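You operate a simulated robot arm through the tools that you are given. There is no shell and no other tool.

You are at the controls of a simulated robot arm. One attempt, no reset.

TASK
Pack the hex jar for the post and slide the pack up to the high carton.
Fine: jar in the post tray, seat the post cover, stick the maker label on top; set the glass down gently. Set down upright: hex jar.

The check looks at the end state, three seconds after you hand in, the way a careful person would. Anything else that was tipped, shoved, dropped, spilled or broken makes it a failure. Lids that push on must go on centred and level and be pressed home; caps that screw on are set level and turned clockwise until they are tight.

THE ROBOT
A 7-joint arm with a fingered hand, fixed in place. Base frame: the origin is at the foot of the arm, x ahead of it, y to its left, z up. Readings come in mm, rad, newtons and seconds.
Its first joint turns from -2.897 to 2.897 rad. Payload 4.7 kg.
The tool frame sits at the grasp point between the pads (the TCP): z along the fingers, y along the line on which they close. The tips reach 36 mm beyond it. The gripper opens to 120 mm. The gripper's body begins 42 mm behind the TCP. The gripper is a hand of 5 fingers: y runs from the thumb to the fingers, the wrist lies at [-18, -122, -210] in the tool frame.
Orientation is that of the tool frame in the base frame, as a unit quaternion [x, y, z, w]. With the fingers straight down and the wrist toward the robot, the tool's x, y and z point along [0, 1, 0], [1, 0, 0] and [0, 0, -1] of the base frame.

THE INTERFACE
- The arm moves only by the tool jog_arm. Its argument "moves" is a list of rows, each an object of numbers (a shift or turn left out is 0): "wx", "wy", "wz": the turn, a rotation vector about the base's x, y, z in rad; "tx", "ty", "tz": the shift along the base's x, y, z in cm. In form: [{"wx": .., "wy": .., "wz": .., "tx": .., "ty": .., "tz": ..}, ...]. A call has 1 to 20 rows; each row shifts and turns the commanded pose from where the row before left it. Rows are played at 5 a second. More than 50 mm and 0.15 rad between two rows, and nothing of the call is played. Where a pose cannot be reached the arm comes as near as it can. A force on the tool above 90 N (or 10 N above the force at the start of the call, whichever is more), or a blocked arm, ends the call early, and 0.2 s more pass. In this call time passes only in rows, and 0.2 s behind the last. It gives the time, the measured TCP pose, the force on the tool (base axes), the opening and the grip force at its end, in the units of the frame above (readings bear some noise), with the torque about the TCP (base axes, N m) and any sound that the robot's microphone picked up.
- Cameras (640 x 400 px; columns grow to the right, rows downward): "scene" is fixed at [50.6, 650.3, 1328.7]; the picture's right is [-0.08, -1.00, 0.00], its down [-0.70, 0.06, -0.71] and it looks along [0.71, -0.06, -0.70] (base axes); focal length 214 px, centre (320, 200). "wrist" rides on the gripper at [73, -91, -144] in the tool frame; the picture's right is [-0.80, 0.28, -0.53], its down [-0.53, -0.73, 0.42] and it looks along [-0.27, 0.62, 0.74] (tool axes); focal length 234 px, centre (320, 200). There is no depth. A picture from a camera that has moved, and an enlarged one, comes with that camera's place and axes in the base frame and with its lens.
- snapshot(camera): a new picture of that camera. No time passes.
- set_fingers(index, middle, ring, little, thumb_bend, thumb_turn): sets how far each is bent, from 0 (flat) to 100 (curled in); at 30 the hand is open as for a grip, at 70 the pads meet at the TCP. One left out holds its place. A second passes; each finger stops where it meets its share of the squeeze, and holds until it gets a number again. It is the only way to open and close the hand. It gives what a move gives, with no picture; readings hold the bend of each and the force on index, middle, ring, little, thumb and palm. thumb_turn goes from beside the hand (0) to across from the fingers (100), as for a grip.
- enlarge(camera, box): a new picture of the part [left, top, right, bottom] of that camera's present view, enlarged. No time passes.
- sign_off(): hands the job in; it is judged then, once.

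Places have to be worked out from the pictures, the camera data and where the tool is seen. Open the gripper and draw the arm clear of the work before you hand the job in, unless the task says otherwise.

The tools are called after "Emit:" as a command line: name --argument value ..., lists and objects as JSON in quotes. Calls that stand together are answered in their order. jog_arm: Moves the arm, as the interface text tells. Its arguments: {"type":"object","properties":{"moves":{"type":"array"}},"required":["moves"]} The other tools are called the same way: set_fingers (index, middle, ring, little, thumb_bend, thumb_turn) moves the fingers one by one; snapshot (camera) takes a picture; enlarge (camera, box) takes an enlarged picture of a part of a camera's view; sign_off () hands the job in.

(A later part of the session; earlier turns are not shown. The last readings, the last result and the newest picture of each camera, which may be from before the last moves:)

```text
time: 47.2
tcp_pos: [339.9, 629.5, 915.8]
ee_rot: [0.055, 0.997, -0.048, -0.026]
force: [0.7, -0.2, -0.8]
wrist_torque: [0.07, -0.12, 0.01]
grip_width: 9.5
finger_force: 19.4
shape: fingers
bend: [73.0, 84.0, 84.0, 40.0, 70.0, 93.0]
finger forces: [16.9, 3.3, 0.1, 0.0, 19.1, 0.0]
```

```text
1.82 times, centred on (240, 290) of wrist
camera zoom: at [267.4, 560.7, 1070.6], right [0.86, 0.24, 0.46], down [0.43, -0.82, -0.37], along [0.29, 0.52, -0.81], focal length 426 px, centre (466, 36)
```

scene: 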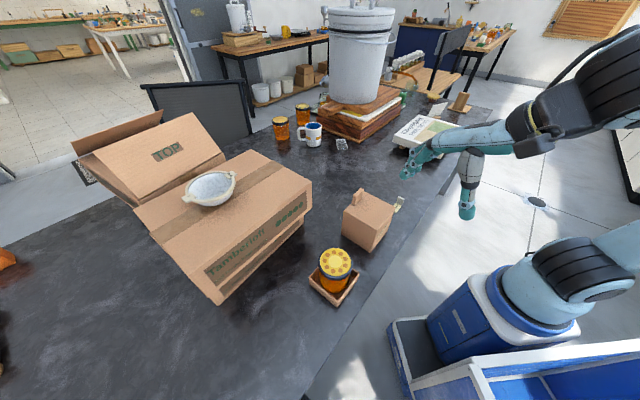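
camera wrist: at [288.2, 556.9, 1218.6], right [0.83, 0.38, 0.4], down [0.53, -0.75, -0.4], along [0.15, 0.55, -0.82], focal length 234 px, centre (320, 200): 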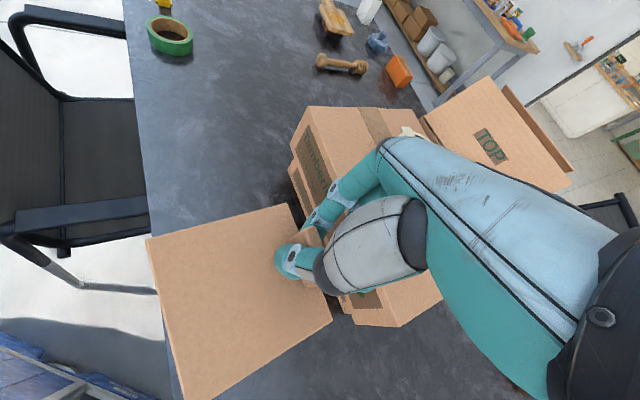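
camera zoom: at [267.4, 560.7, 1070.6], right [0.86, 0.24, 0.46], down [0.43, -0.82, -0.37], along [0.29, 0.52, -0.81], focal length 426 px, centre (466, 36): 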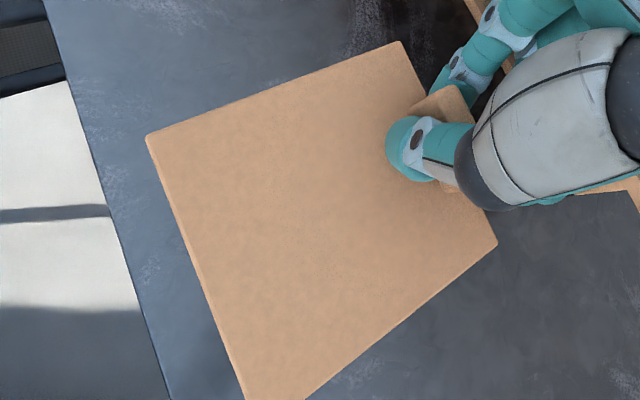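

It's about 5 mm above the table now. I'll lower in 2 mm steps until it touches.

Emit:
jog_arm --moves '[{"tz": -0.2}, {"tz": -0.2}, {}]'

Emit:
jog_arm --moves '[{"tz": -0.2}, {}]'

Emit:
enlarge --camera "scene" --box '[305, 215, 385, 315]'

```text
time: 48.0
tcp_pos: [340.6, 630.2, 911.6]
ee_rot: [0.055, 0.997, -0.049, -0.026]
force: [-0.1, 1.0, -1.1]
wrist_torque: [0.07, -0.11, -0.02]
grip_width: 9.1
finger_force: 19.6
shape: fingers
bend: [73.0, 84.0, 84.0, 40.0, 70.0, 93.0]
finger forces: [17.0, 3.3, 0.0, 0.0, 19.2, 0.0]
```

```text
time: 48.6
tcp_pos: [342.4, 631.0, 910.1]
ee_rot: [0.055, 0.997, -0.049, -0.025]
force: [0.6, 0.9, -1.4]
wrist_torque: [0.07, -0.11, -0.04]
grip_width: 9.4
finger_force: 20.0
shape: fingers
bend: [73.0, 84.0, 84.0, 40.0, 70.0, 93.0]
finger forces: [17.1, 3.1, 0.0, 0.0, 19.1, 0.1]
```

```text
4.00 times, centred on (345, 265) of scene
camera zoom: at [50.6, 650.3, 1328.7], right [-0.08, -1.0, 0.0], down [-0.7, 0.06, -0.71], along [0.71, -0.06, -0.7], focal length 858 px, centre (220, -60)
```

zoom: 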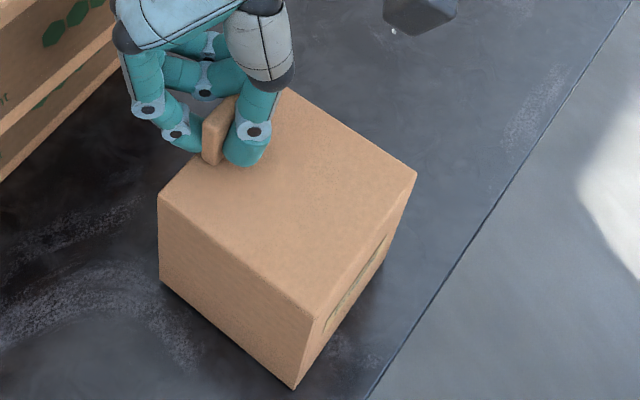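

Emit:
jog_arm --moves '[{"tz": -0.2}, {"tz": -0.2}, {}]'

Emit:
enlarge --camera "scene" --box '[305, 215, 385, 315]'

```text
time: 49.4
tcp_pos: [341.7, 631.2, 907.8]
ee_rot: [0.056, 0.997, -0.048, -0.025]
force: [1.9, 2.2, 3.7]
wrist_torque: [-0.01, -0.1, -0.03]
grip_width: 9.1
finger_force: 22.1
shape: fingers
bend: [73.0, 85.0, 84.0, 40.0, 71.0, 93.0]
finger forces: [18.6, 6.0, 0.1, 0.0, 18.5, 0.0]
```

```text
4.00 times, centred on (345, 265) of scene
camera zoom: at [50.6, 650.3, 1328.7], right [-0.08, -1.0, 0.0], down [-0.7, 0.06, -0.71], along [0.71, -0.06, -0.7], focal length 858 px, centre (220, -60)
```

zoom: 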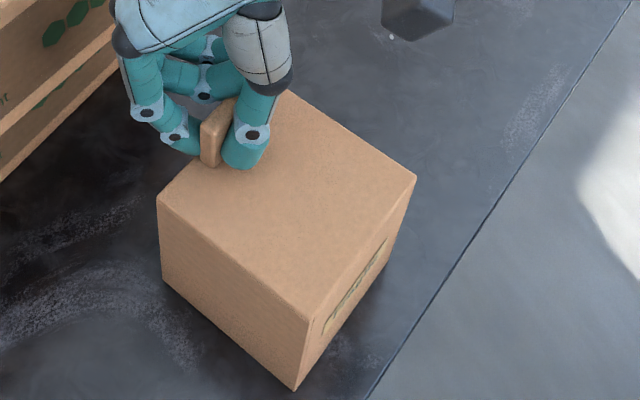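

Contact is felt at the same height as when the cover stood on the table, so it is down. I'll release gradually.

Emit:
set_fingers --index 68 --middle 70 --ring 66 --thumb_bend 65

Emit:
set_fingers --index 52 --middle 52 --ring 52 --thumb_bend 52 --thumb_turn 98

Emit:
enlarge --camera "scene" --box '[295, 205, 395, 315]'

Emit:
snapshot --camera "wrist"

```text
time: 50.4
tcp_pos: [341.3, 630.0, 907.0]
ee_rot: [0.054, 0.997, -0.047, -0.025]
force: [2.8, 0.5, 16.5]
wrist_torque: [-0.1, -0.07, -0.06]
grip_width: 17.2
finger_force: 9.9
shape: fingers
bend: [67.0, 85.0, 66.0, 40.0, 64.0, 96.0]
finger forces: [4.1, 12.0, 0.1, 0.1, 2.8, 0.0]
```

```text
time: 51.4
tcp_pos: [339.9, 630.5, 906.4]
ee_rot: [0.055, 0.997, -0.048, -0.026]
force: [2.5, -3.4, 11.3]
wrist_torque: [0.05, -0.09, -0.03]
grip_width: 56.3
finger_force: 5.5
shape: fingers
bend: [52.0, 91.0, 52.0, 40.0, 52.0, 98.0]
finger forces: [0.0, 11.1, 0.1, 0.0, 0.0, 0.1]
```

```text
3.64 times, centred on (345, 260) of scene
camera zoom: at [50.6, 650.3, 1328.7], right [-0.08, -1.0, 0.0], down [-0.7, 0.06, -0.71], along [0.71, -0.06, -0.7], focal length 780 px, centre (229, -18)
```

zoom: 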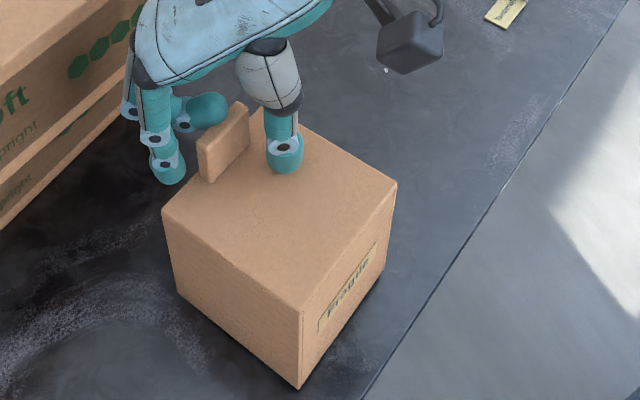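

```text
taken
camera wrist: at [267.2, 560.6, 1061.2], right [0.86, 0.23, 0.46], down [0.43, -0.82, -0.37], along [0.29, 0.52, -0.81], focal length 234 px, centre (320, 200)
```

wrist: 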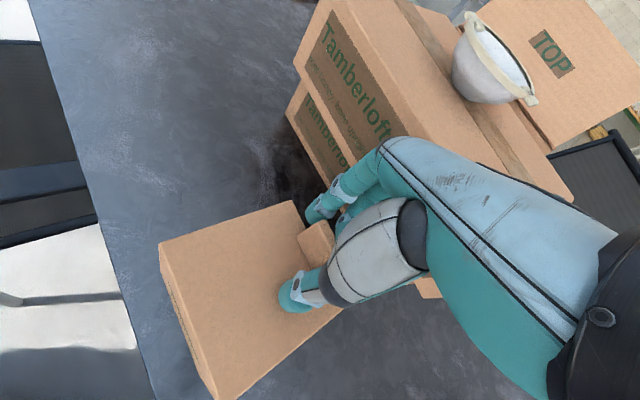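

The middle finger is caught pressing on top of the handle (upward reaction of 11 N), so I'll raise slightly to free it.

Emit:
jog_arm --moves '[{"tz": 0.3}, {"tz": 0.3}, {}]'

Emit:
enlarge --camera "scene" --box '[315, 205, 385, 275]'

Emit:
enlarge --camera "wrist" --box '[260, 170, 400, 330]'

```text
time: 52.2
tcp_pos: [341.1, 630.7, 911.7]
ee_rot: [0.055, 0.997, -0.05, -0.025]
force: [-0.4, -0.9, -0.2]
wrist_torque: [0.01, 0.0, 0.0]
grip_width: 56.4
finger_force: 0.1
shape: fingers
bend: [52.0, 52.0, 52.0, 40.0, 52.0, 98.0]
finger forces: [0.1, 0.0, 0.0, 0.1, 0.1, 0.0]
```

```text
5.71 times, centred on (350, 240) of scene
camera zoom: at [50.6, 650.3, 1328.7], right [-0.08, -1.0, 0.0], down [-0.7, 0.06, -0.71], along [0.71, -0.06, -0.7], focal length 1226 px, centre (149, -29)
```

zoom: 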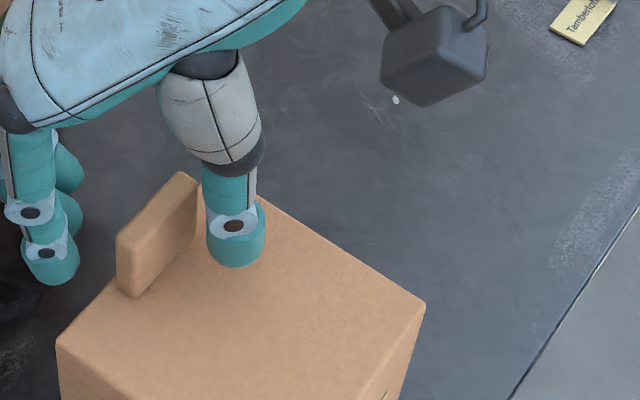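

```text
2.50 times, centred on (330, 250) of wrist
camera zoom: at [266.9, 561.3, 1066.2], right [0.86, 0.24, 0.46], down [0.43, -0.82, -0.37], along [0.29, 0.51, -0.81], focal length 585 px, centre (295, 75)
```

zoom: 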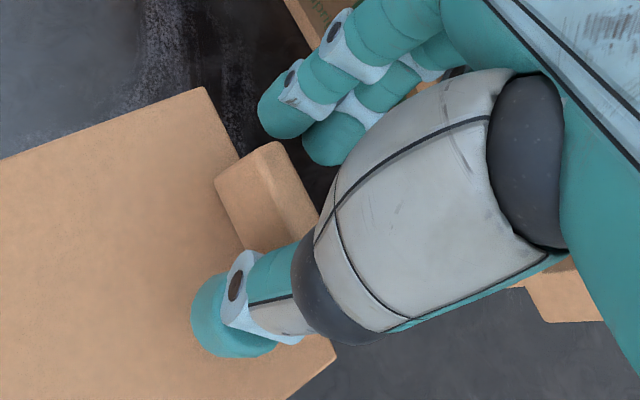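

All fingers are free now. I'll rise straight up and look at how the cover sits.

Emit:
jog_arm --moves '[{"tz": 1}, {"tz": 2}, {"tz": 3}, {"tz": 4}, {"tz": 4}, {"tx": 2, "ty": -3, "tz": 2}, {"tx": 2, "ty": -4}, {"tx": 2, "ty": -4}, {}]'

Emit:
enlarge --camera "scene" --box '[285, 205, 395, 315]'

Emit:
snapshot --camera "wrist"

```text
time: 54.2
tcp_pos: [400.1, 519.5, 1072.1]
ee_rot: [0.054, 0.997, -0.048, -0.026]
force: [-1.0, 0.8, -0.2]
wrist_torque: [0.02, -0.01, 0.01]
grip_width: 56.4
finger_force: 0.1
shape: fingers
bend: [52.0, 52.0, 52.0, 40.0, 52.0, 98.0]
finger forces: [0.0, 0.1, 0.0, 0.0, 0.0, 0.0]
```

```text
3.64 times, centred on (340, 260) of scene
camera zoom: at [50.6, 650.3, 1328.7], right [-0.08, -1.0, 0.0], down [-0.7, 0.06, -0.71], along [0.71, -0.06, -0.7], focal length 780 px, centre (247, -18)
```

zoom: 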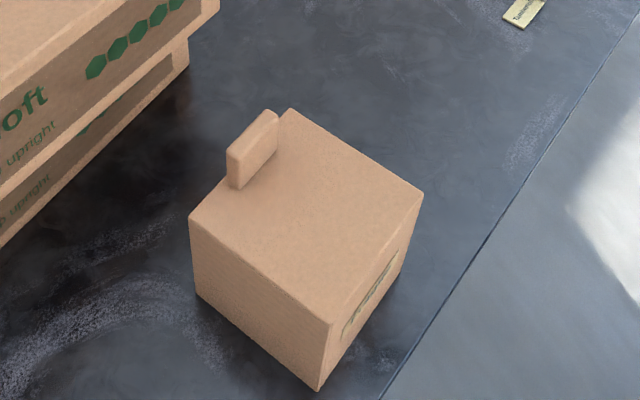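

```text
taken
camera wrist: at [325.9, 450.1, 1226.7], right [0.86, 0.24, 0.46], down [0.43, -0.82, -0.37], along [0.29, 0.52, -0.81], focal length 234 px, centre (320, 200)
```

wrist: 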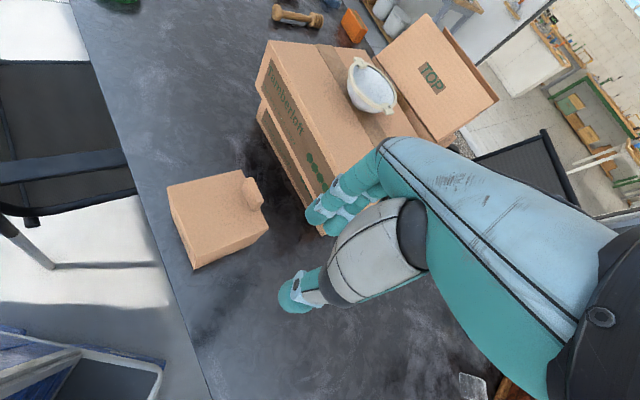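

The cover sits square and level over the tray: all top edges measure about 109 mm, it is vertical, and its centre is near (307,590). Next is the label. I'll remove the hand tilt, turn to yaw 45° and move above the label tab.

Emit:
jog_arm --moves '[{"wx": 0.093, "wy": -0.057}, {"tx": 2.6, "ty": -3.0, "wz": -0.0967}, {"tx": 2.6, "ty": -3.0, "wz": -0.0967}, {"tx": 2.6, "ty": -3.0, "wz": -0.0967}, {"tx": 2.6, "ty": -3.0, "wz": -0.0967}, {"tx": 2.6, "ty": -3.0, "wz": -0.0967}, {"tx": 2.6, "ty": -3.0, "wz": -0.0967}, {"tx": 2.6, "ty": -3.0, "wz": -0.0967}, {"tz": -4}, {"tz": -4}, {"tz": -3}, {}]'

Emit:
snapshot --camera "wrist"

Emit:
enlarge --camera "scene" --box '[360, 130, 460, 230]'

```text
time: 56.8
tcp_pos: [583.6, 310.5, 960.9]
ee_rot: [0.383, 0.924, 0.0, 0.0]
force: [0.7, -0.1, -0.1]
wrist_torque: [-0.03, -0.03, 0.01]
grip_width: 56.9
finger_force: 0.1
shape: fingers
bend: [52.0, 52.0, 52.0, 40.0, 52.0, 98.0]
finger forces: [0.0, 0.1, 0.1, 0.0, 0.1, 0.0]
```

```text
taken
camera wrist: at [466.8, 296.6, 1104.4], right [0.76, -0.37, 0.53], down [-0.14, -0.89, -0.42], along [0.63, 0.25, -0.74], focal length 234 px, centre (320, 200)
```

wrist: 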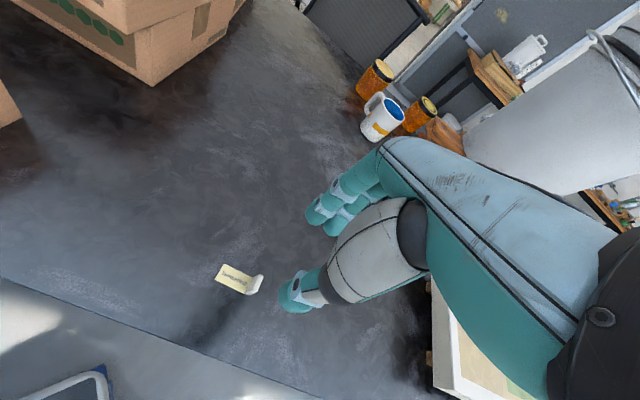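

```text
4.00 times, centred on (410, 180) of scene
camera zoom: at [50.6, 650.3, 1328.7], right [-0.08, -1.0, 0.0], down [-0.7, 0.06, -0.71], along [0.71, -0.06, -0.7], focal length 858 px, centre (-40, 280)
```

zoom: 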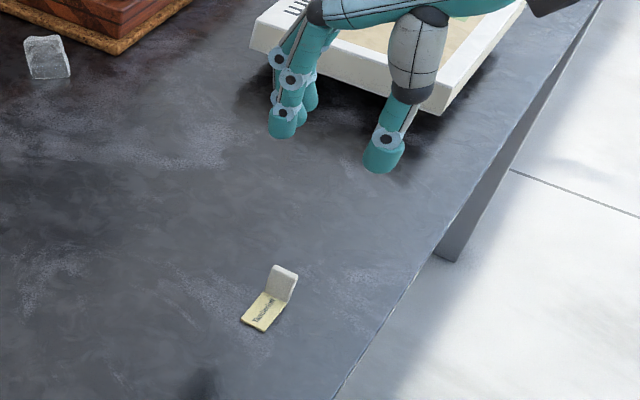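

I'll curl the middle, ring and little fingers out of the way, open index and thumb for a pinch, and come down closer.

Emit:
set_fingers --index 54 --middle 100 --ring 100 --little 100 --thumb_bend 54 --thumb_turn 100

Emit:
jog_arm --moves '[{"tz": -4}, {"tz": -4}, {"tz": -2}, {}]'

Emit:
snapshot --camera "wrist"

Emit:
enlarge --camera "scene" --box '[360, 140, 440, 220]'

```text
time: 57.8
tcp_pos: [581.6, 311.1, 961.1]
ee_rot: [0.383, 0.924, 0.0, 0.001]
force: [0.0, 0.3, 1.1]
wrist_torque: [-0.01, -0.03, 0.0]
grip_width: 51.2
finger_force: 0.1
shape: fingers
bend: [54.0, 100.0, 100.0, 100.0, 54.0, 100.0]
finger forces: [0.0, 0.1, 0.1, 0.1, 0.1, 0.0]
```

```text
time: 58.8
tcp_pos: [583.4, 308.9, 861.2]
ee_rot: [0.384, 0.923, -0.001, 0.0]
force: [0.3, -0.2, -0.1]
wrist_torque: [0.04, 0.0, 0.02]
grip_width: 51.3
finger_force: 0.0
shape: fingers
bend: [54.0, 100.0, 100.0, 100.0, 54.0, 100.0]
finger forces: [0.0, 0.0, 0.0, 0.1, 0.1, 0.0]
```

```text
taken
camera wrist: at [466.5, 296.5, 1004.2], right [0.77, -0.37, 0.53], down [-0.14, -0.89, -0.42], along [0.63, 0.25, -0.74], focal length 234 px, centre (320, 200)
```

wrist: 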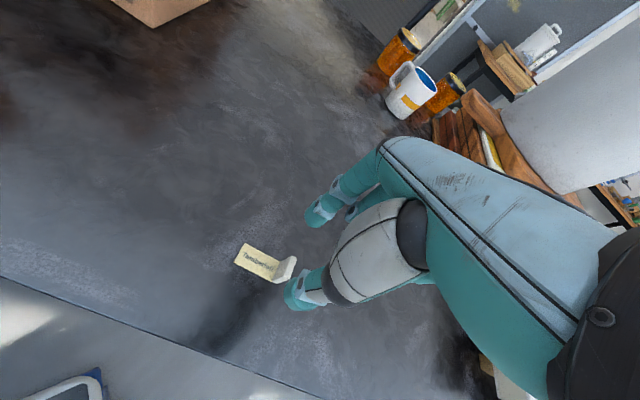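

```text
5.00 times, centred on (400, 180) of scene
camera zoom: at [50.6, 650.3, 1328.7], right [-0.08, -1.0, 0.0], down [-0.7, 0.06, -0.71], along [0.71, -0.06, -0.7], focal length 1072 px, centre (-80, 300)
```

zoom: 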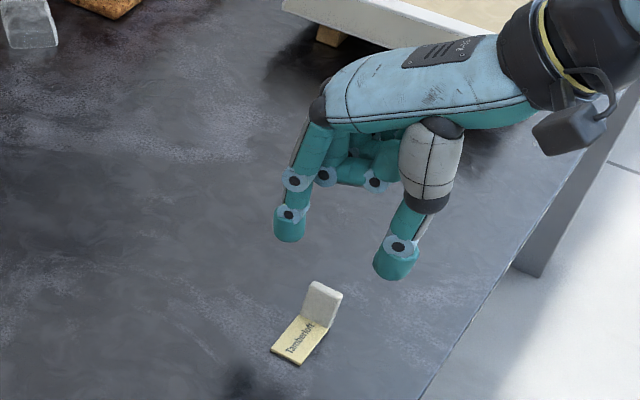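

The pinch posture is clear, with the other fingers tucked up. I'll enlarge the label for an accurate tool-frame measurement.

Emit:
enlarge --camera "wrist" --box '[225, 230, 325, 310]'

Emit:
enlarge --camera "scene" --box '[380, 185, 420, 225]'

```text
5.00 times, centred on (275, 270) of wrist
camera zoom: at [466.5, 296.5, 1004.2], right [0.77, -0.37, 0.53], down [-0.14, -0.89, -0.42], along [0.63, 0.25, -0.74], focal length 1171 px, centre (545, -150)
```

zoom: 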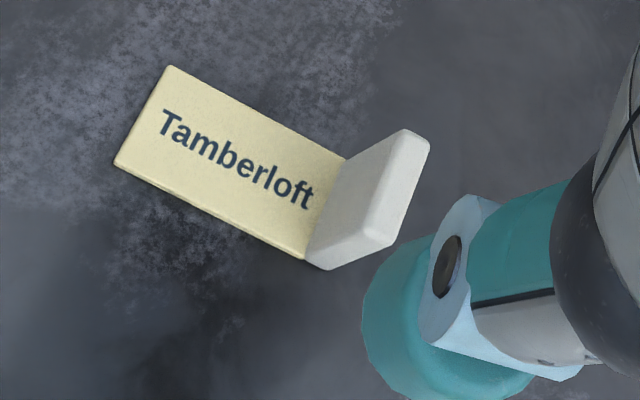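

```text
10.00 times, centred on (400, 205) of scene
camera zoom: at [50.6, 650.3, 1328.7], right [-0.08, -1.0, 0.0], down [-0.7, 0.06, -0.71], along [0.71, -0.06, -0.7], focal length 2145 px, centre (-480, 150)
```

zoom: 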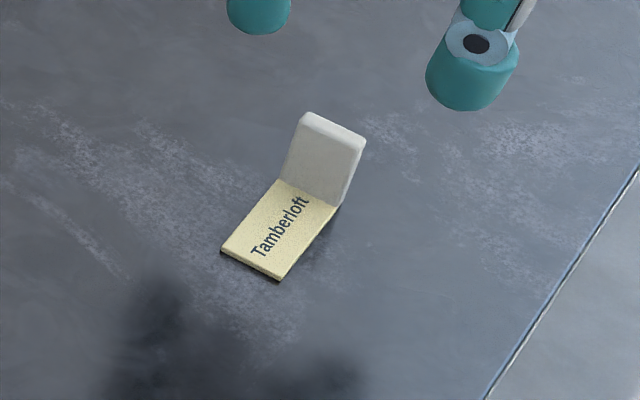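

The tab is 22.5 wide, 6 thick and about 31 tall, centred at tool (−2.3, −3.8). I'll shift so its edges sit between index and thumb, and go down until the tips are about 6 mm above the table.

Emit:
jog_arm --moves '[{"tx": 0.17, "ty": -0.72}, {"tz": -2}, {"tz": -2}, {"tz": -1}, {"tz": -0.5}, {}]'

Emit:
enlarge --camera "wrist" --box '[230, 190, 350, 310]'

Emit:
enlarge --camera "scene" --box '[375, 165, 435, 225]'

```text
time: 60.2
tcp_pos: [584.7, 302.8, 806.4]
ee_rot: [0.384, 0.923, -0.001, 0.001]
force: [0.0, -0.4, 0.4]
wrist_torque: [-0.01, 0.0, 0.01]
grip_width: 51.4
finger_force: 0.0
shape: fingers
bend: [54.0, 100.0, 100.0, 100.0, 54.0, 100.0]
finger forces: [0.0, 0.1, 0.0, 0.0, 0.0, 0.0]
```

```text
3.33 times, centred on (290, 250) of wrist
camera zoom: at [468.4, 289.5, 950.1], right [0.76, -0.37, 0.53], down [-0.14, -0.89, -0.42], along [0.63, 0.25, -0.74], focal length 781 px, centre (420, 33)
```

zoom: 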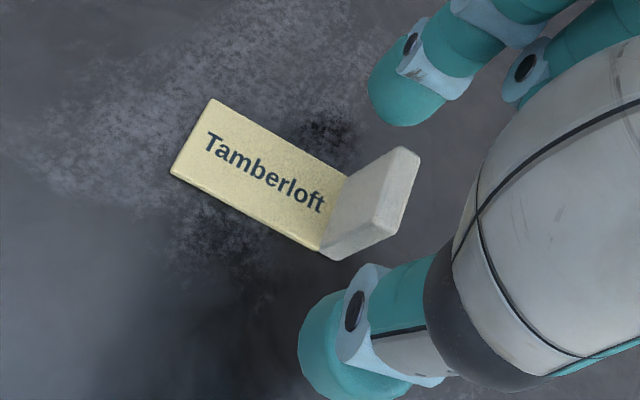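

```text
6.67 times, centred on (405, 195) of scene
camera zoom: at [50.6, 650.3, 1328.7], right [-0.08, -1.0, 0.0], down [-0.7, 0.06, -0.71], along [0.71, -0.06, -0.7], focal length 1430 px, centre (-247, 233)
```

zoom: 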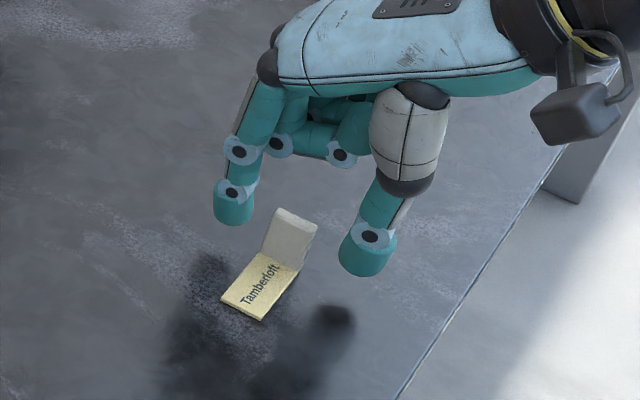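

The tips straddle the tab's edges. I'll drop 2.5 mm more and close partway to check alignment.

Emit:
jog_arm --moves '[{"tz": -0.25}, {}]'

Emit:
set_fingers --index 60 --thumb_bend 60

Emit:
enlarge --camera "wrist" --box '[230, 190, 350, 310]'

Emit:
enlarge --camera "scene" --box '[385, 175, 425, 215]'

```text
time: 60.8
tcp_pos: [584.4, 302.2, 803.9]
ee_rot: [0.383, 0.924, 0.0, 0.001]
force: [-0.5, 0.5, 0.6]
wrist_torque: [0.01, 0.0, 0.01]
grip_width: 51.3
finger_force: 0.0
shape: fingers
bend: [54.0, 100.0, 100.0, 100.0, 54.0, 100.0]
finger forces: [0.0, 0.1, 0.0, 0.0, 0.1, 0.0]
```

```text
time: 61.8
tcp_pos: [584.4, 302.4, 804.0]
ee_rot: [0.383, 0.924, -0.001, 0.001]
force: [0.1, -0.3, -0.2]
wrist_torque: [-0.01, 0.02, 0.0]
grip_width: 33.5
finger_force: 0.2
shape: fingers
bend: [60.0, 100.0, 100.0, 100.0, 60.0, 100.0]
finger forces: [0.0, 0.0, 0.0, 0.0, 0.0, 0.1]
```

```text
3.33 times, centred on (290, 250) of wrist
camera zoom: at [468.5, 289.4, 947.8], right [0.76, -0.37, 0.53], down [-0.14, -0.89, -0.42], along [0.63, 0.25, -0.74], focal length 781 px, centre (420, 33)
```

zoom: 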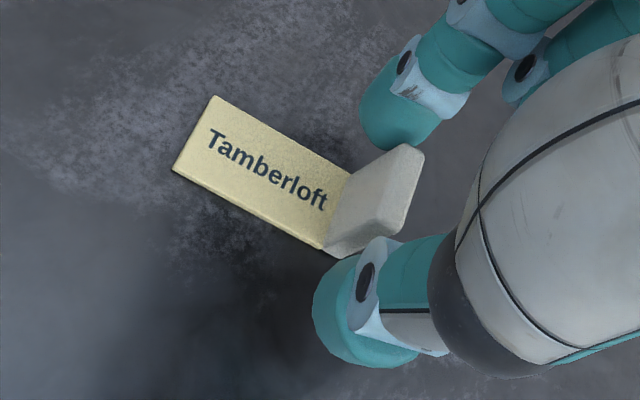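

```text
10.00 times, centred on (405, 195) of scene
camera zoom: at [50.6, 650.3, 1328.7], right [-0.08, -1.0, 0.0], down [-0.7, 0.06, -0.71], along [0.71, -0.06, -0.7], focal length 2145 px, centre (-530, 250)
```

zoom: 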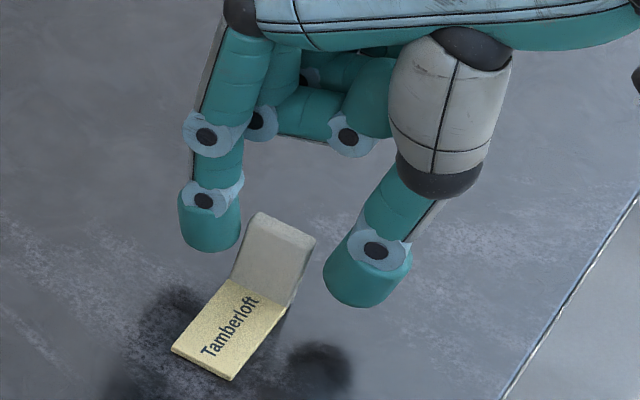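

It's aligned. I'll close gently on the tab edges.

Emit:
set_fingers --index 70 --thumb_bend 70

Emit:
enlarge --camera "wrist" --box '[230, 190, 350, 310]'

Emit:
enlarge --camera "scene" --box '[385, 175, 425, 215]'

```text
time: 62.8
tcp_pos: [584.9, 302.9, 805.5]
ee_rot: [0.384, 0.924, 0.0, 0.0]
force: [-0.2, 0.2, 1.3]
wrist_torque: [-0.01, 0.02, 0.0]
grip_width: 22.8
finger_force: 5.8
shape: fingers
bend: [64.0, 100.0, 100.0, 100.0, 65.0, 100.0]
finger forces: [5.7, 0.0, 0.1, 0.0, 5.7, 0.1]
```

```text
3.33 times, centred on (290, 250) of wrist
camera zoom: at [468.5, 289.4, 947.8], right [0.76, -0.37, 0.53], down [-0.14, -0.89, -0.42], along [0.63, 0.25, -0.74], focal length 781 px, centre (420, 33)
```

zoom: 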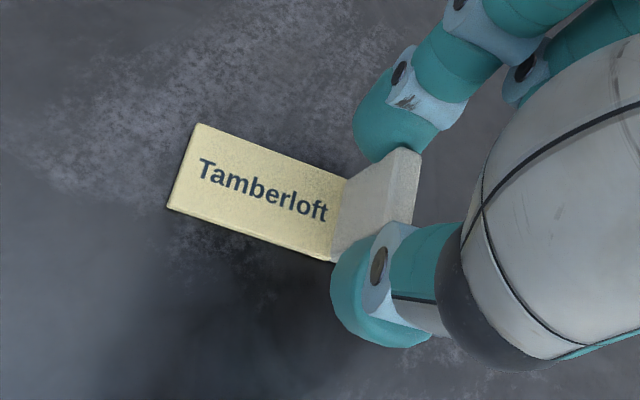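

```text
10.00 times, centred on (405, 195) of scene
camera zoom: at [50.6, 650.3, 1328.7], right [-0.08, -1.0, 0.0], down [-0.7, 0.06, -0.71], along [0.71, -0.06, -0.7], focal length 2145 px, centre (-530, 250)
```

zoom: 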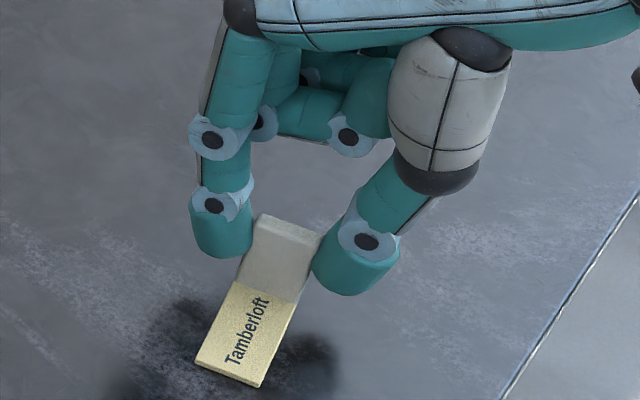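

The tab is pinched at 5.8 N with only a small rotation of the label. I'll lift and check that it stays flat.

Emit:
jog_arm --moves '[{"tz": 0.5}, {"tz": 1}, {"tz": 2}, {}]'

Emit:
enlarge --camera "wrist" --box '[230, 190, 350, 310]'

Emit:
enlarge --camera "scene" --box '[385, 165, 425, 215]'

```text
time: 63.8
tcp_pos: [583.8, 303.5, 839.9]
ee_rot: [0.383, 0.924, 0.0, 0.001]
force: [-0.3, -0.5, 0.3]
wrist_torque: [0.02, 0.03, 0.0]
grip_width: 22.4
finger_force: 5.7
shape: fingers
bend: [64.0, 100.0, 100.0, 100.0, 65.0, 100.0]
finger forces: [5.6, 0.1, 0.0, 0.0, 5.6, 0.0]
```

```text
3.33 times, centred on (290, 250) of wrist
camera zoom: at [468.2, 289.1, 982.7], right [0.77, -0.37, 0.53], down [-0.14, -0.89, -0.42], along [0.63, 0.25, -0.74], focal length 781 px, centre (420, 33)
```

zoom: 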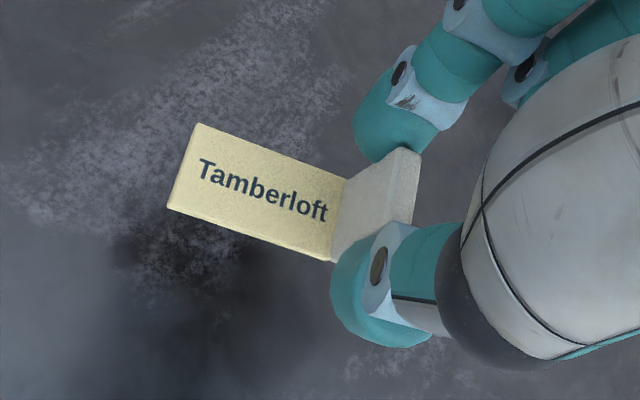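

```text
8.00 times, centred on (405, 190) of scene
camera zoom: at [50.6, 650.3, 1328.7], right [-0.08, -1.0, 0.0], down [-0.7, 0.06, -0.71], along [0.71, -0.06, -0.7], focal length 1716 px, centre (-360, 280)
```

zoom: 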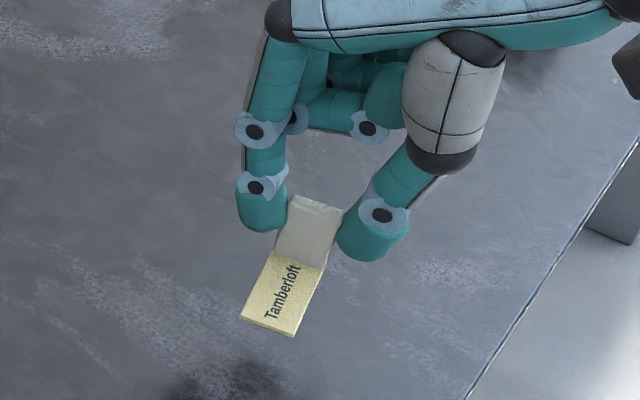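

The label stays level in the pinch. Its centre is at tool (28,−6), pointing about 11° off the tool x-axis. I'll lift high and carry it over the cover with hand yaw 35.7°, so it lies square and on the free part of the top.

Emit:
jog_arm --moves '[{"tz": 3}, {"tz": 4}, {"tz": 4}, {"tz": 4}, {"tz": 2}, {"tx": -2.64, "ty": 2.58, "wz": -0.016}, {"tx": -2.64, "ty": 2.58, "wz": -0.016}, {"tx": -2.64, "ty": 2.58, "wz": -0.016}, {"tx": -2.64, "ty": 2.58, "wz": -0.016}, {"tx": -2.64, "ty": 2.58, "wz": -0.016}, {"tx": -2.64, "ty": 2.58, "wz": -0.016}, {"tx": -2.64, "ty": 2.58, "wz": -0.016}, {"tx": -2.64, "ty": 2.58, "wz": -0.016}, {"tx": -2.64, "ty": 2.58, "wz": -0.016}, {"tx": -2.64, "ty": 2.58, "wz": -0.016}, {"tz": -2}, {}]'

Emit:
snapshot --camera "wrist"

Emit:
enlarge --camera "scene" --box '[285, 180, 405, 310]'

```text
time: 67.4
tcp_pos: [319.9, 561.6, 987.1]
ee_rot: [0.456, 0.89, -0.001, 0.001]
force: [-0.1, 0.2, -1.3]
wrist_torque: [0.01, -0.02, -0.01]
grip_width: 22.6
finger_force: 5.3
shape: fingers
bend: [64.0, 100.0, 100.0, 100.0, 65.0, 100.0]
finger forces: [5.7, 0.0, 0.1, 0.1, 5.6, 0.0]
```

```text
taken
camera wrist: at [203.7, 566.2, 1132.0], right [0.7, -0.49, 0.53], down [-0.28, -0.86, -0.42], along [0.66, 0.15, -0.74], focal length 234 px, centre (320, 200)
```

wrist: 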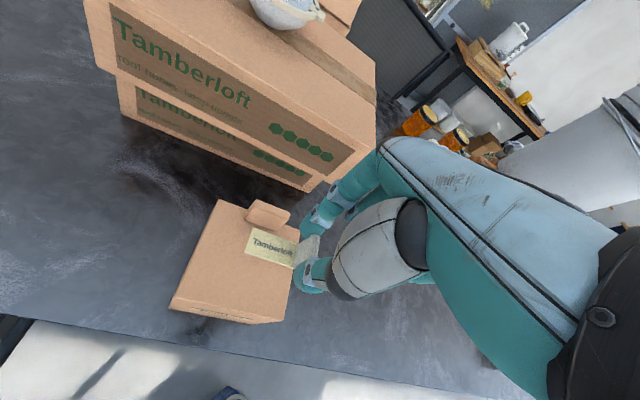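

```text
3.08 times, centred on (345, 245) of scene
camera zoom: at [50.6, 650.3, 1328.7], right [-0.08, -1.0, 0.0], down [-0.7, 0.06, -0.71], along [0.71, -0.06, -0.7], focal length 660 px, centre (243, 62)
```

zoom: 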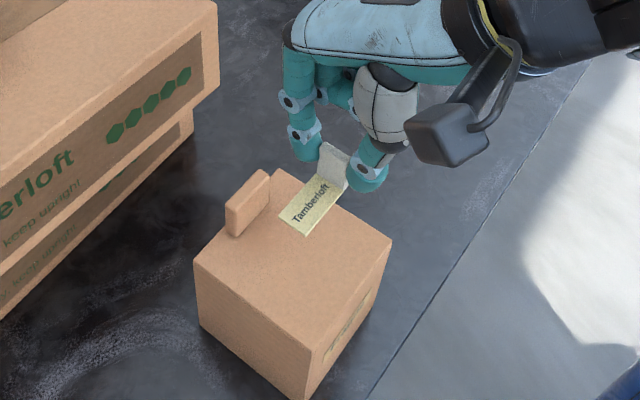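

The label hangs level over the cover and clear of the handle. I'll lower to about 10 mm above the top and check its placement.

Emit:
jog_arm --moves '[{"tz": -2}, {"tz": -2}, {"tz": -1.2}, {"tz": -1}, {}]'

Emit:
enlarge --camera "wrist" --box '[160, 180, 340, 340]'

Emit:
enlarge --camera "scene" --box '[300, 205, 380, 285]'

```text
time: 68.6
tcp_pos: [320.9, 561.0, 927.9]
ee_rot: [0.456, 0.89, -0.001, 0.001]
force: [0.8, -0.2, 0.9]
wrist_torque: [-0.02, -0.02, -0.02]
grip_width: 22.4
finger_force: 5.7
shape: fingers
bend: [64.0, 100.0, 100.0, 100.0, 65.0, 100.0]
finger forces: [5.6, 0.0, 0.1, 0.0, 5.5, 0.0]
```

```text
2.50 times, centred on (250, 260) of wrist
camera zoom: at [204.4, 566.5, 1070.8], right [0.7, -0.49, 0.53], down [-0.28, -0.86, -0.42], along [0.66, 0.15, -0.74], focal length 585 px, centre (495, 50)
```

zoom: 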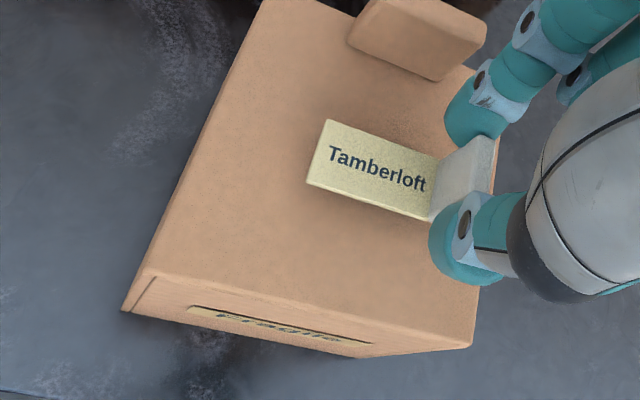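

```text
5.00 times, centred on (340, 245) of scene
camera zoom: at [50.6, 650.3, 1328.7], right [-0.08, -1.0, 0.0], down [-0.7, 0.06, -0.71], along [0.71, -0.06, -0.7], focal length 1072 px, centre (220, -25)
```

zoom: 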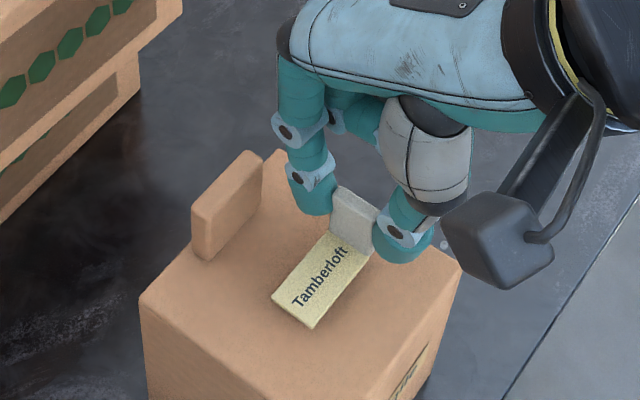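

Both views place the label centred side to side and about 12–15 mm toward the side away from the handle, fully on the top. I'll lower until it touches.

Emit:
jog_arm --moves '[{"tz": -0.4}, {"tz": -0.3}, {"tz": -0.2}, {}]'

Emit:
jog_arm --moves '[{"tz": -0.2}, {"tz": -0.2}, {}]'

Emit:
enlarge --camera "scene" --box '[315, 215, 365, 265]'

```text
time: 69.6
tcp_pos: [319.9, 563.3, 918.2]
ee_rot: [0.456, 0.89, 0.0, 0.0]
force: [-0.4, 0.6, 2.2]
wrist_torque: [0.01, -0.02, 0.0]
grip_width: 22.5
finger_force: 6.0
shape: fingers
bend: [64.0, 100.0, 100.0, 100.0, 65.0, 100.0]
finger forces: [5.8, 0.1, 0.0, 0.0, 6.1, 0.0]
```

```text
time: 70.4
tcp_pos: [320.4, 561.1, 915.0]
ee_rot: [0.456, 0.89, -0.001, 0.001]
force: [0.7, 1.1, 10.6]
wrist_torque: [0.12, -0.04, -0.05]
grip_width: 22.0
finger_force: 7.8
shape: fingers
bend: [64.0, 100.0, 100.0, 100.0, 65.0, 100.0]
finger forces: [8.4, 0.0, 0.1, 0.0, 7.0, 0.0]
```

```text
8.00 times, centred on (340, 240) of scene
camera zoom: at [50.6, 650.3, 1328.7], right [-0.08, -1.0, 0.0], down [-0.7, 0.06, -0.71], along [0.71, -0.06, -0.7], focal length 1716 px, centre (160, -120)
```

zoom: 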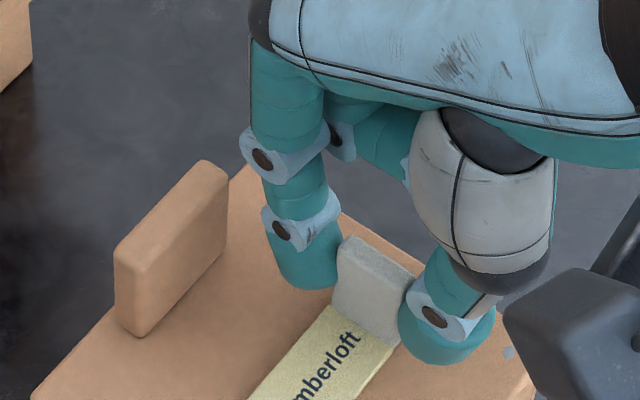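

The label is pressed on with about 10 N. I'll press slightly more, hold briefly, then release.

Emit:
jog_arm --moves '[{"tz": -0.1}, {}, {}]'

Emit:
set_fingers --index 60 --thumb_bend 60

Emit:
enlarge --camera "scene" --box '[315, 215, 365, 275]'

Emit:
enlarge --camera "wrist" --box '[160, 180, 340, 340]'

```text
time: 71.2
tcp_pos: [319.6, 561.2, 914.2]
ee_rot: [0.457, 0.89, 0.0, -0.001]
force: [0.2, 2.3, 10.9]
wrist_torque: [0.12, -0.02, -0.02]
grip_width: 22.4
finger_force: 7.5
shape: fingers
bend: [64.0, 100.0, 100.0, 100.0, 65.0, 100.0]
finger forces: [8.4, 0.1, 0.0, 0.0, 6.8, 0.0]
```

```text
time: 72.2
tcp_pos: [321.1, 561.6, 913.1]
ee_rot: [0.457, 0.89, 0.0, 0.001]
force: [-0.5, -0.5, -0.4]
wrist_torque: [0.01, -0.01, 0.0]
grip_width: 32.4
finger_force: 0.0
shape: fingers
bend: [60.0, 100.0, 100.0, 100.0, 60.0, 100.0]
finger forces: [0.1, 0.0, 0.1, 0.0, 0.0, 0.1]
```

```text
6.67 times, centred on (340, 245) of scene
camera zoom: at [50.6, 650.3, 1328.7], right [-0.08, -1.0, 0.0], down [-0.7, 0.06, -0.71], along [0.71, -0.06, -0.7], focal length 1430 px, centre (187, -100)
```

zoom: 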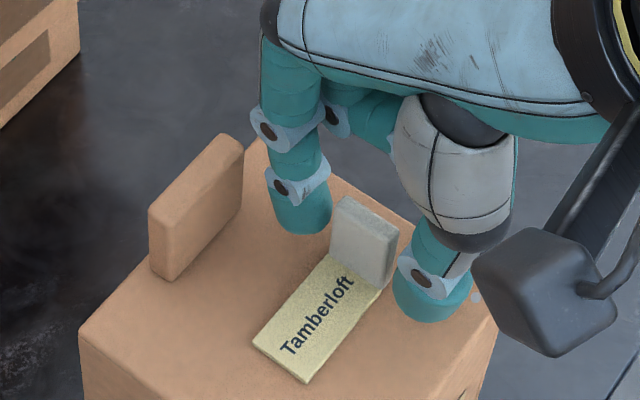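

```text
2.50 times, centred on (250, 260) of wrist
camera zoom: at [204.1, 566.5, 1056.6], right [0.7, -0.49, 0.53], down [-0.28, -0.86, -0.42], along [0.66, 0.15, -0.74], focal length 585 px, centre (495, 50)
```

zoom: 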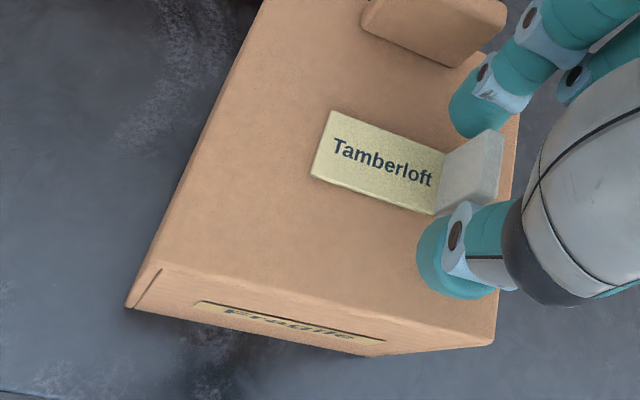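

The label is on and released. I'll rise straight up and inspect.

Emit:
jog_arm --moves '[{"tz": 0.5}, {"tz": 1}, {"tz": 2}, {"tz": 3}, {"tz": 3}, {}]'

Emit:
enlarge --camera "wrist" --box '[150, 190, 330, 350]'

Emit:
enlarge --camera "scene" --box '[295, 205, 385, 305]'

```text
time: 73.6
tcp_pos: [320.2, 560.8, 1007.7]
ee_rot: [0.457, 0.89, 0.0, 0.0]
force: [-0.5, -0.5, 0.2]
wrist_torque: [0.02, 0.0, -0.01]
grip_width: 32.4
finger_force: 0.1
shape: fingers
bend: [60.0, 100.0, 100.0, 100.0, 60.0, 100.0]
finger forces: [0.0, 0.1, 0.1, 0.0, 0.0, 0.0]
```

```text
2.50 times, centred on (240, 270) of wrist
camera zoom: at [203.7, 566.9, 1151.7], right [0.7, -0.49, 0.53], down [-0.28, -0.86, -0.42], along [0.66, 0.15, -0.74], focal length 585 px, centre (520, 25)
```

zoom: 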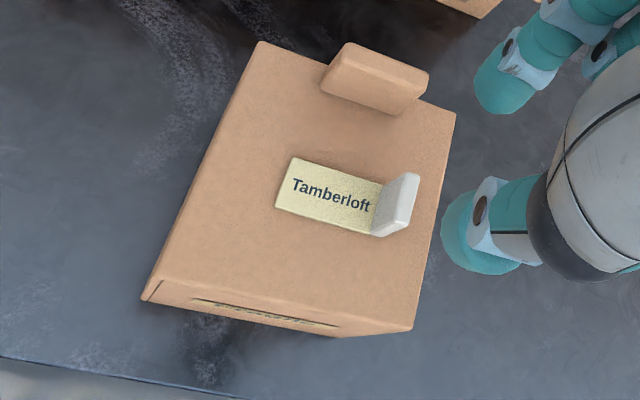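

```text
4.00 times, centred on (340, 255) of scene
camera zoom: at [50.6, 650.3, 1328.7], right [-0.08, -1.0, 0.0], down [-0.7, 0.06, -0.71], along [0.71, -0.06, -0.7], focal length 858 px, centre (240, -20)
```

zoom: 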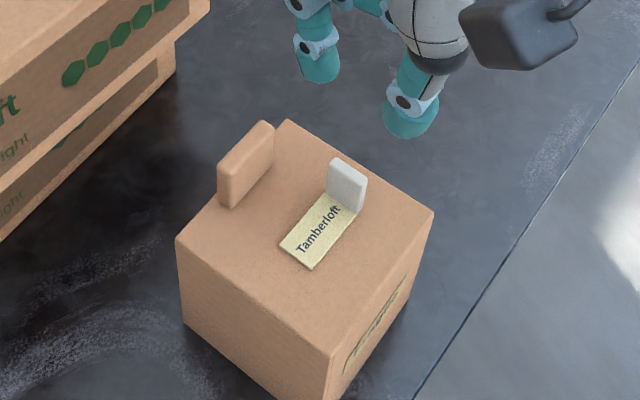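

The label lies flat and square on the top. To make sure the cover is home and the label stuck, I'll close the pinch and press gently on the label body near the cover's centre.

Emit:
set_fingers --index 69 --thumb_bend 69

Emit:
jog_arm --moves '[{"tx": -2.0, "ty": 2.54}, {"tz": -3}, {"tz": -3}, {"tz": -1.5}, {}]'

Emit:
enlarge --camera "wrist" --box '[180, 180, 360, 340]'

Emit:
enlarge --camera "scene" --box '[295, 205, 385, 305]'

```text
time: 74.6
tcp_pos: [320.8, 561.6, 1007.7]
ee_rot: [0.456, 0.89, 0.0, 0.001]
force: [-0.3, -1.0, 0.3]
wrist_torque: [0.01, -0.03, -0.01]
grip_width: 7.5
finger_force: 0.1
shape: fingers
bend: [69.0, 100.0, 100.0, 100.0, 69.0, 100.0]
finger forces: [0.0, 0.1, 0.0, 0.1, 0.0, 0.0]
```

```text
time: 75.8
tcp_pos: [302.1, 587.7, 932.4]
ee_rot: [0.456, 0.89, 0.0, 0.001]
force: [0.2, -0.8, 0.5]
wrist_torque: [0.02, 0.01, -0.04]
grip_width: 7.5
finger_force: 0.0
shape: fingers
bend: [69.0, 100.0, 100.0, 100.0, 69.0, 100.0]
finger forces: [0.1, 0.0, 0.0, 0.0, 0.1, 0.1]
```

```text
2.50 times, centred on (270, 260) of wrist
camera zoom: at [184.0, 591.7, 1075.9], right [0.7, -0.49, 0.53], down [-0.28, -0.86, -0.42], along [0.66, 0.15, -0.74], focal length 585 px, centre (445, 50)
```

zoom: 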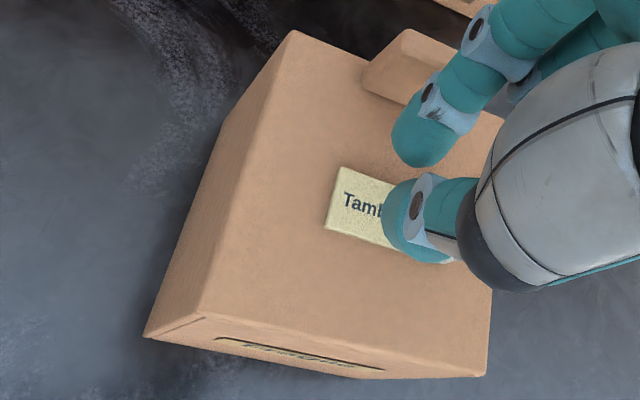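

```text
4.00 times, centred on (340, 255) of scene
camera zoom: at [50.6, 650.3, 1328.7], right [-0.08, -1.0, 0.0], down [-0.7, 0.06, -0.71], along [0.71, -0.06, -0.7], focal length 858 px, centre (240, -20)
```

zoom: 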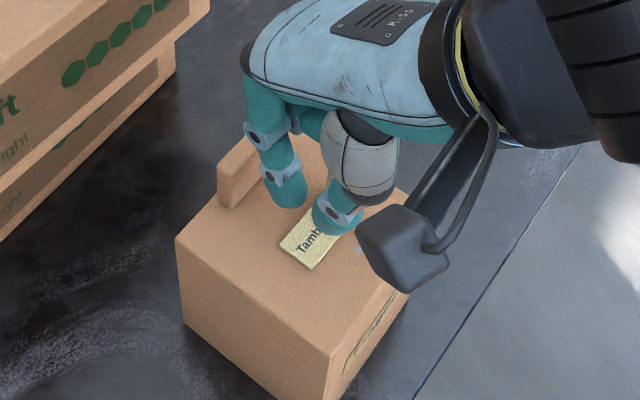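

The closed tips are over the label body and the index is clear of the handle. I'll press down slowly.

Emit:
jog_arm --moves '[{"tz": -0.7}, {"tz": -0.5}, {"tz": -0.3}, {}]'

Emit:
jog_arm --moves '[{"tz": -0.3}, {"tz": -0.3}, {"tz": -0.2}, {}]'

```text
time: 76.8
tcp_pos: [300.2, 586.4, 918.6]
ee_rot: [0.456, 0.89, 0.0, 0.0]
force: [0.4, 0.7, 0.3]
wrist_torque: [0.03, -0.02, -0.04]
grip_width: 7.4
finger_force: 0.0
shape: fingers
bend: [69.0, 100.0, 100.0, 100.0, 69.0, 100.0]
finger forces: [0.0, 0.0, 0.0, 0.1, 0.0, 0.0]
```

```text
time: 77.8
tcp_pos: [301.2, 587.3, 910.1]
ee_rot: [0.457, 0.89, 0.0, 0.001]
force: [0.2, -0.8, 0.0]
wrist_torque: [0.02, -0.01, -0.03]
grip_width: 7.5
finger_force: 0.1
shape: fingers
bend: [69.0, 100.0, 100.0, 100.0, 69.0, 100.0]
finger forces: [0.0, 0.1, 0.1, 0.1, 0.0, 0.1]
```

Emit:
jog_arm --moves '[{"tz": -0.2}, {"tz": -0.2}, {"tz": -0.2}, {}]'

Emit:
enlarge --camera "scene" --box '[305, 215, 375, 275]'

```text
time: 78.8
tcp_pos: [301.4, 586.9, 906.4]
ee_rot: [0.456, 0.89, 0.001, -0.001]
force: [-2.2, -1.0, 15.7]
wrist_torque: [-0.18, 0.35, 0.02]
grip_width: 7.6
finger_force: 7.5
shape: fingers
bend: [69.0, 100.0, 100.0, 100.0, 69.0, 100.0]
finger forces: [0.1, 0.0, 0.1, 0.0, 16.6, 0.0]
```

```text
6.67 times, centred on (340, 245) of scene
camera zoom: at [50.6, 650.3, 1328.7], right [-0.08, -1.0, 0.0], down [-0.7, 0.06, -0.71], along [0.71, -0.06, -0.7], focal length 1430 px, centre (187, -100)
```

zoom: 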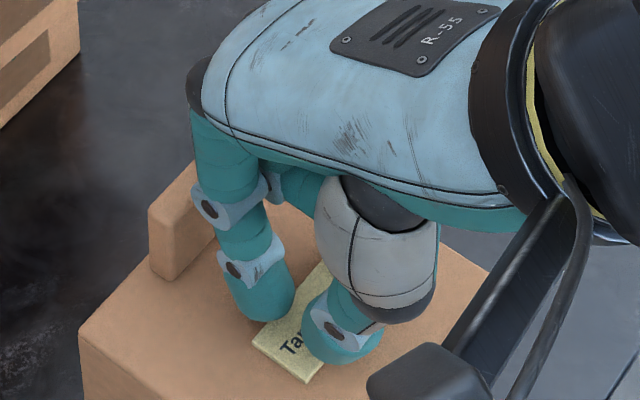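

The tips are pressing with about 16 N and the surface isn't moving. I'll press slightly harder once, then retreat upward.

Emit:
jog_arm --moves '[{"tz": -0.15}, {}, {}]'

Emit:
jog_arm --moves '[{"tz": 0.5}, {"tz": 1}, {"tz": 2}, {"tz": 3}, {"tz": 3}, {"tz": 3}, {}]'

Emit:
enlarge --camera "scene" --box '[285, 205, 385, 305]'

Emit:
snapshot --camera "wrist"

```text
time: 79.6
tcp_pos: [300.7, 586.2, 906.5]
ee_rot: [0.457, 0.89, 0.003, 0.0]
force: [-5.4, -3.7, 37.4]
wrist_torque: [-0.39, 0.79, 0.06]
grip_width: 7.3
finger_force: 18.9
shape: fingers
bend: [69.0, 100.0, 100.0, 100.0, 70.0, 100.0]
finger forces: [0.0, 0.0, 0.0, 0.0, 38.0, 0.1]
```

```text
time: 81.2
tcp_pos: [301.7, 586.7, 1029.1]
ee_rot: [0.457, 0.89, 0.0, 0.001]
force: [-0.7, 0.2, 0.6]
wrist_torque: [0.0, 0.0, 0.0]
grip_width: 6.9
finger_force: 0.0
shape: fingers
bend: [69.0, 100.0, 100.0, 100.0, 69.0, 100.0]
finger forces: [0.0, 0.1, 0.1, 0.0, 0.0, 0.1]
```

```text
4.00 times, centred on (335, 255) of scene
camera zoom: at [50.6, 650.3, 1328.7], right [-0.08, -1.0, 0.0], down [-0.7, 0.06, -0.71], along [0.71, -0.06, -0.7], focal length 858 px, centre (260, -20)
```

zoom: 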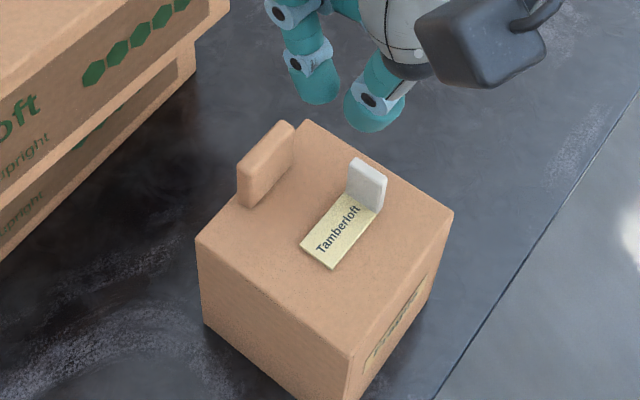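

```text
taken
camera wrist: at [184.1, 591.4, 1171.8], right [0.7, -0.49, 0.53], down [-0.28, -0.86, -0.42], along [0.66, 0.15, -0.74], focal length 234 px, centre (320, 200)
```

wrist: 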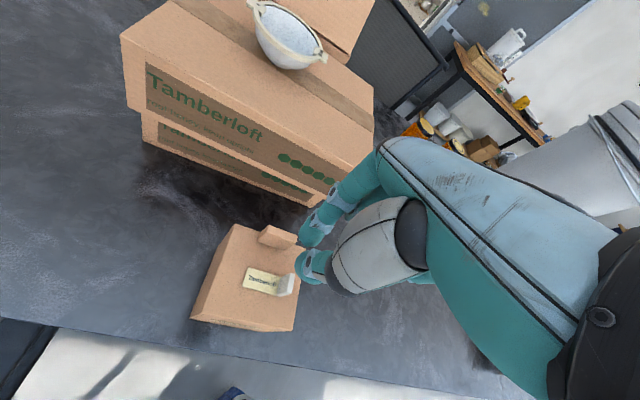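

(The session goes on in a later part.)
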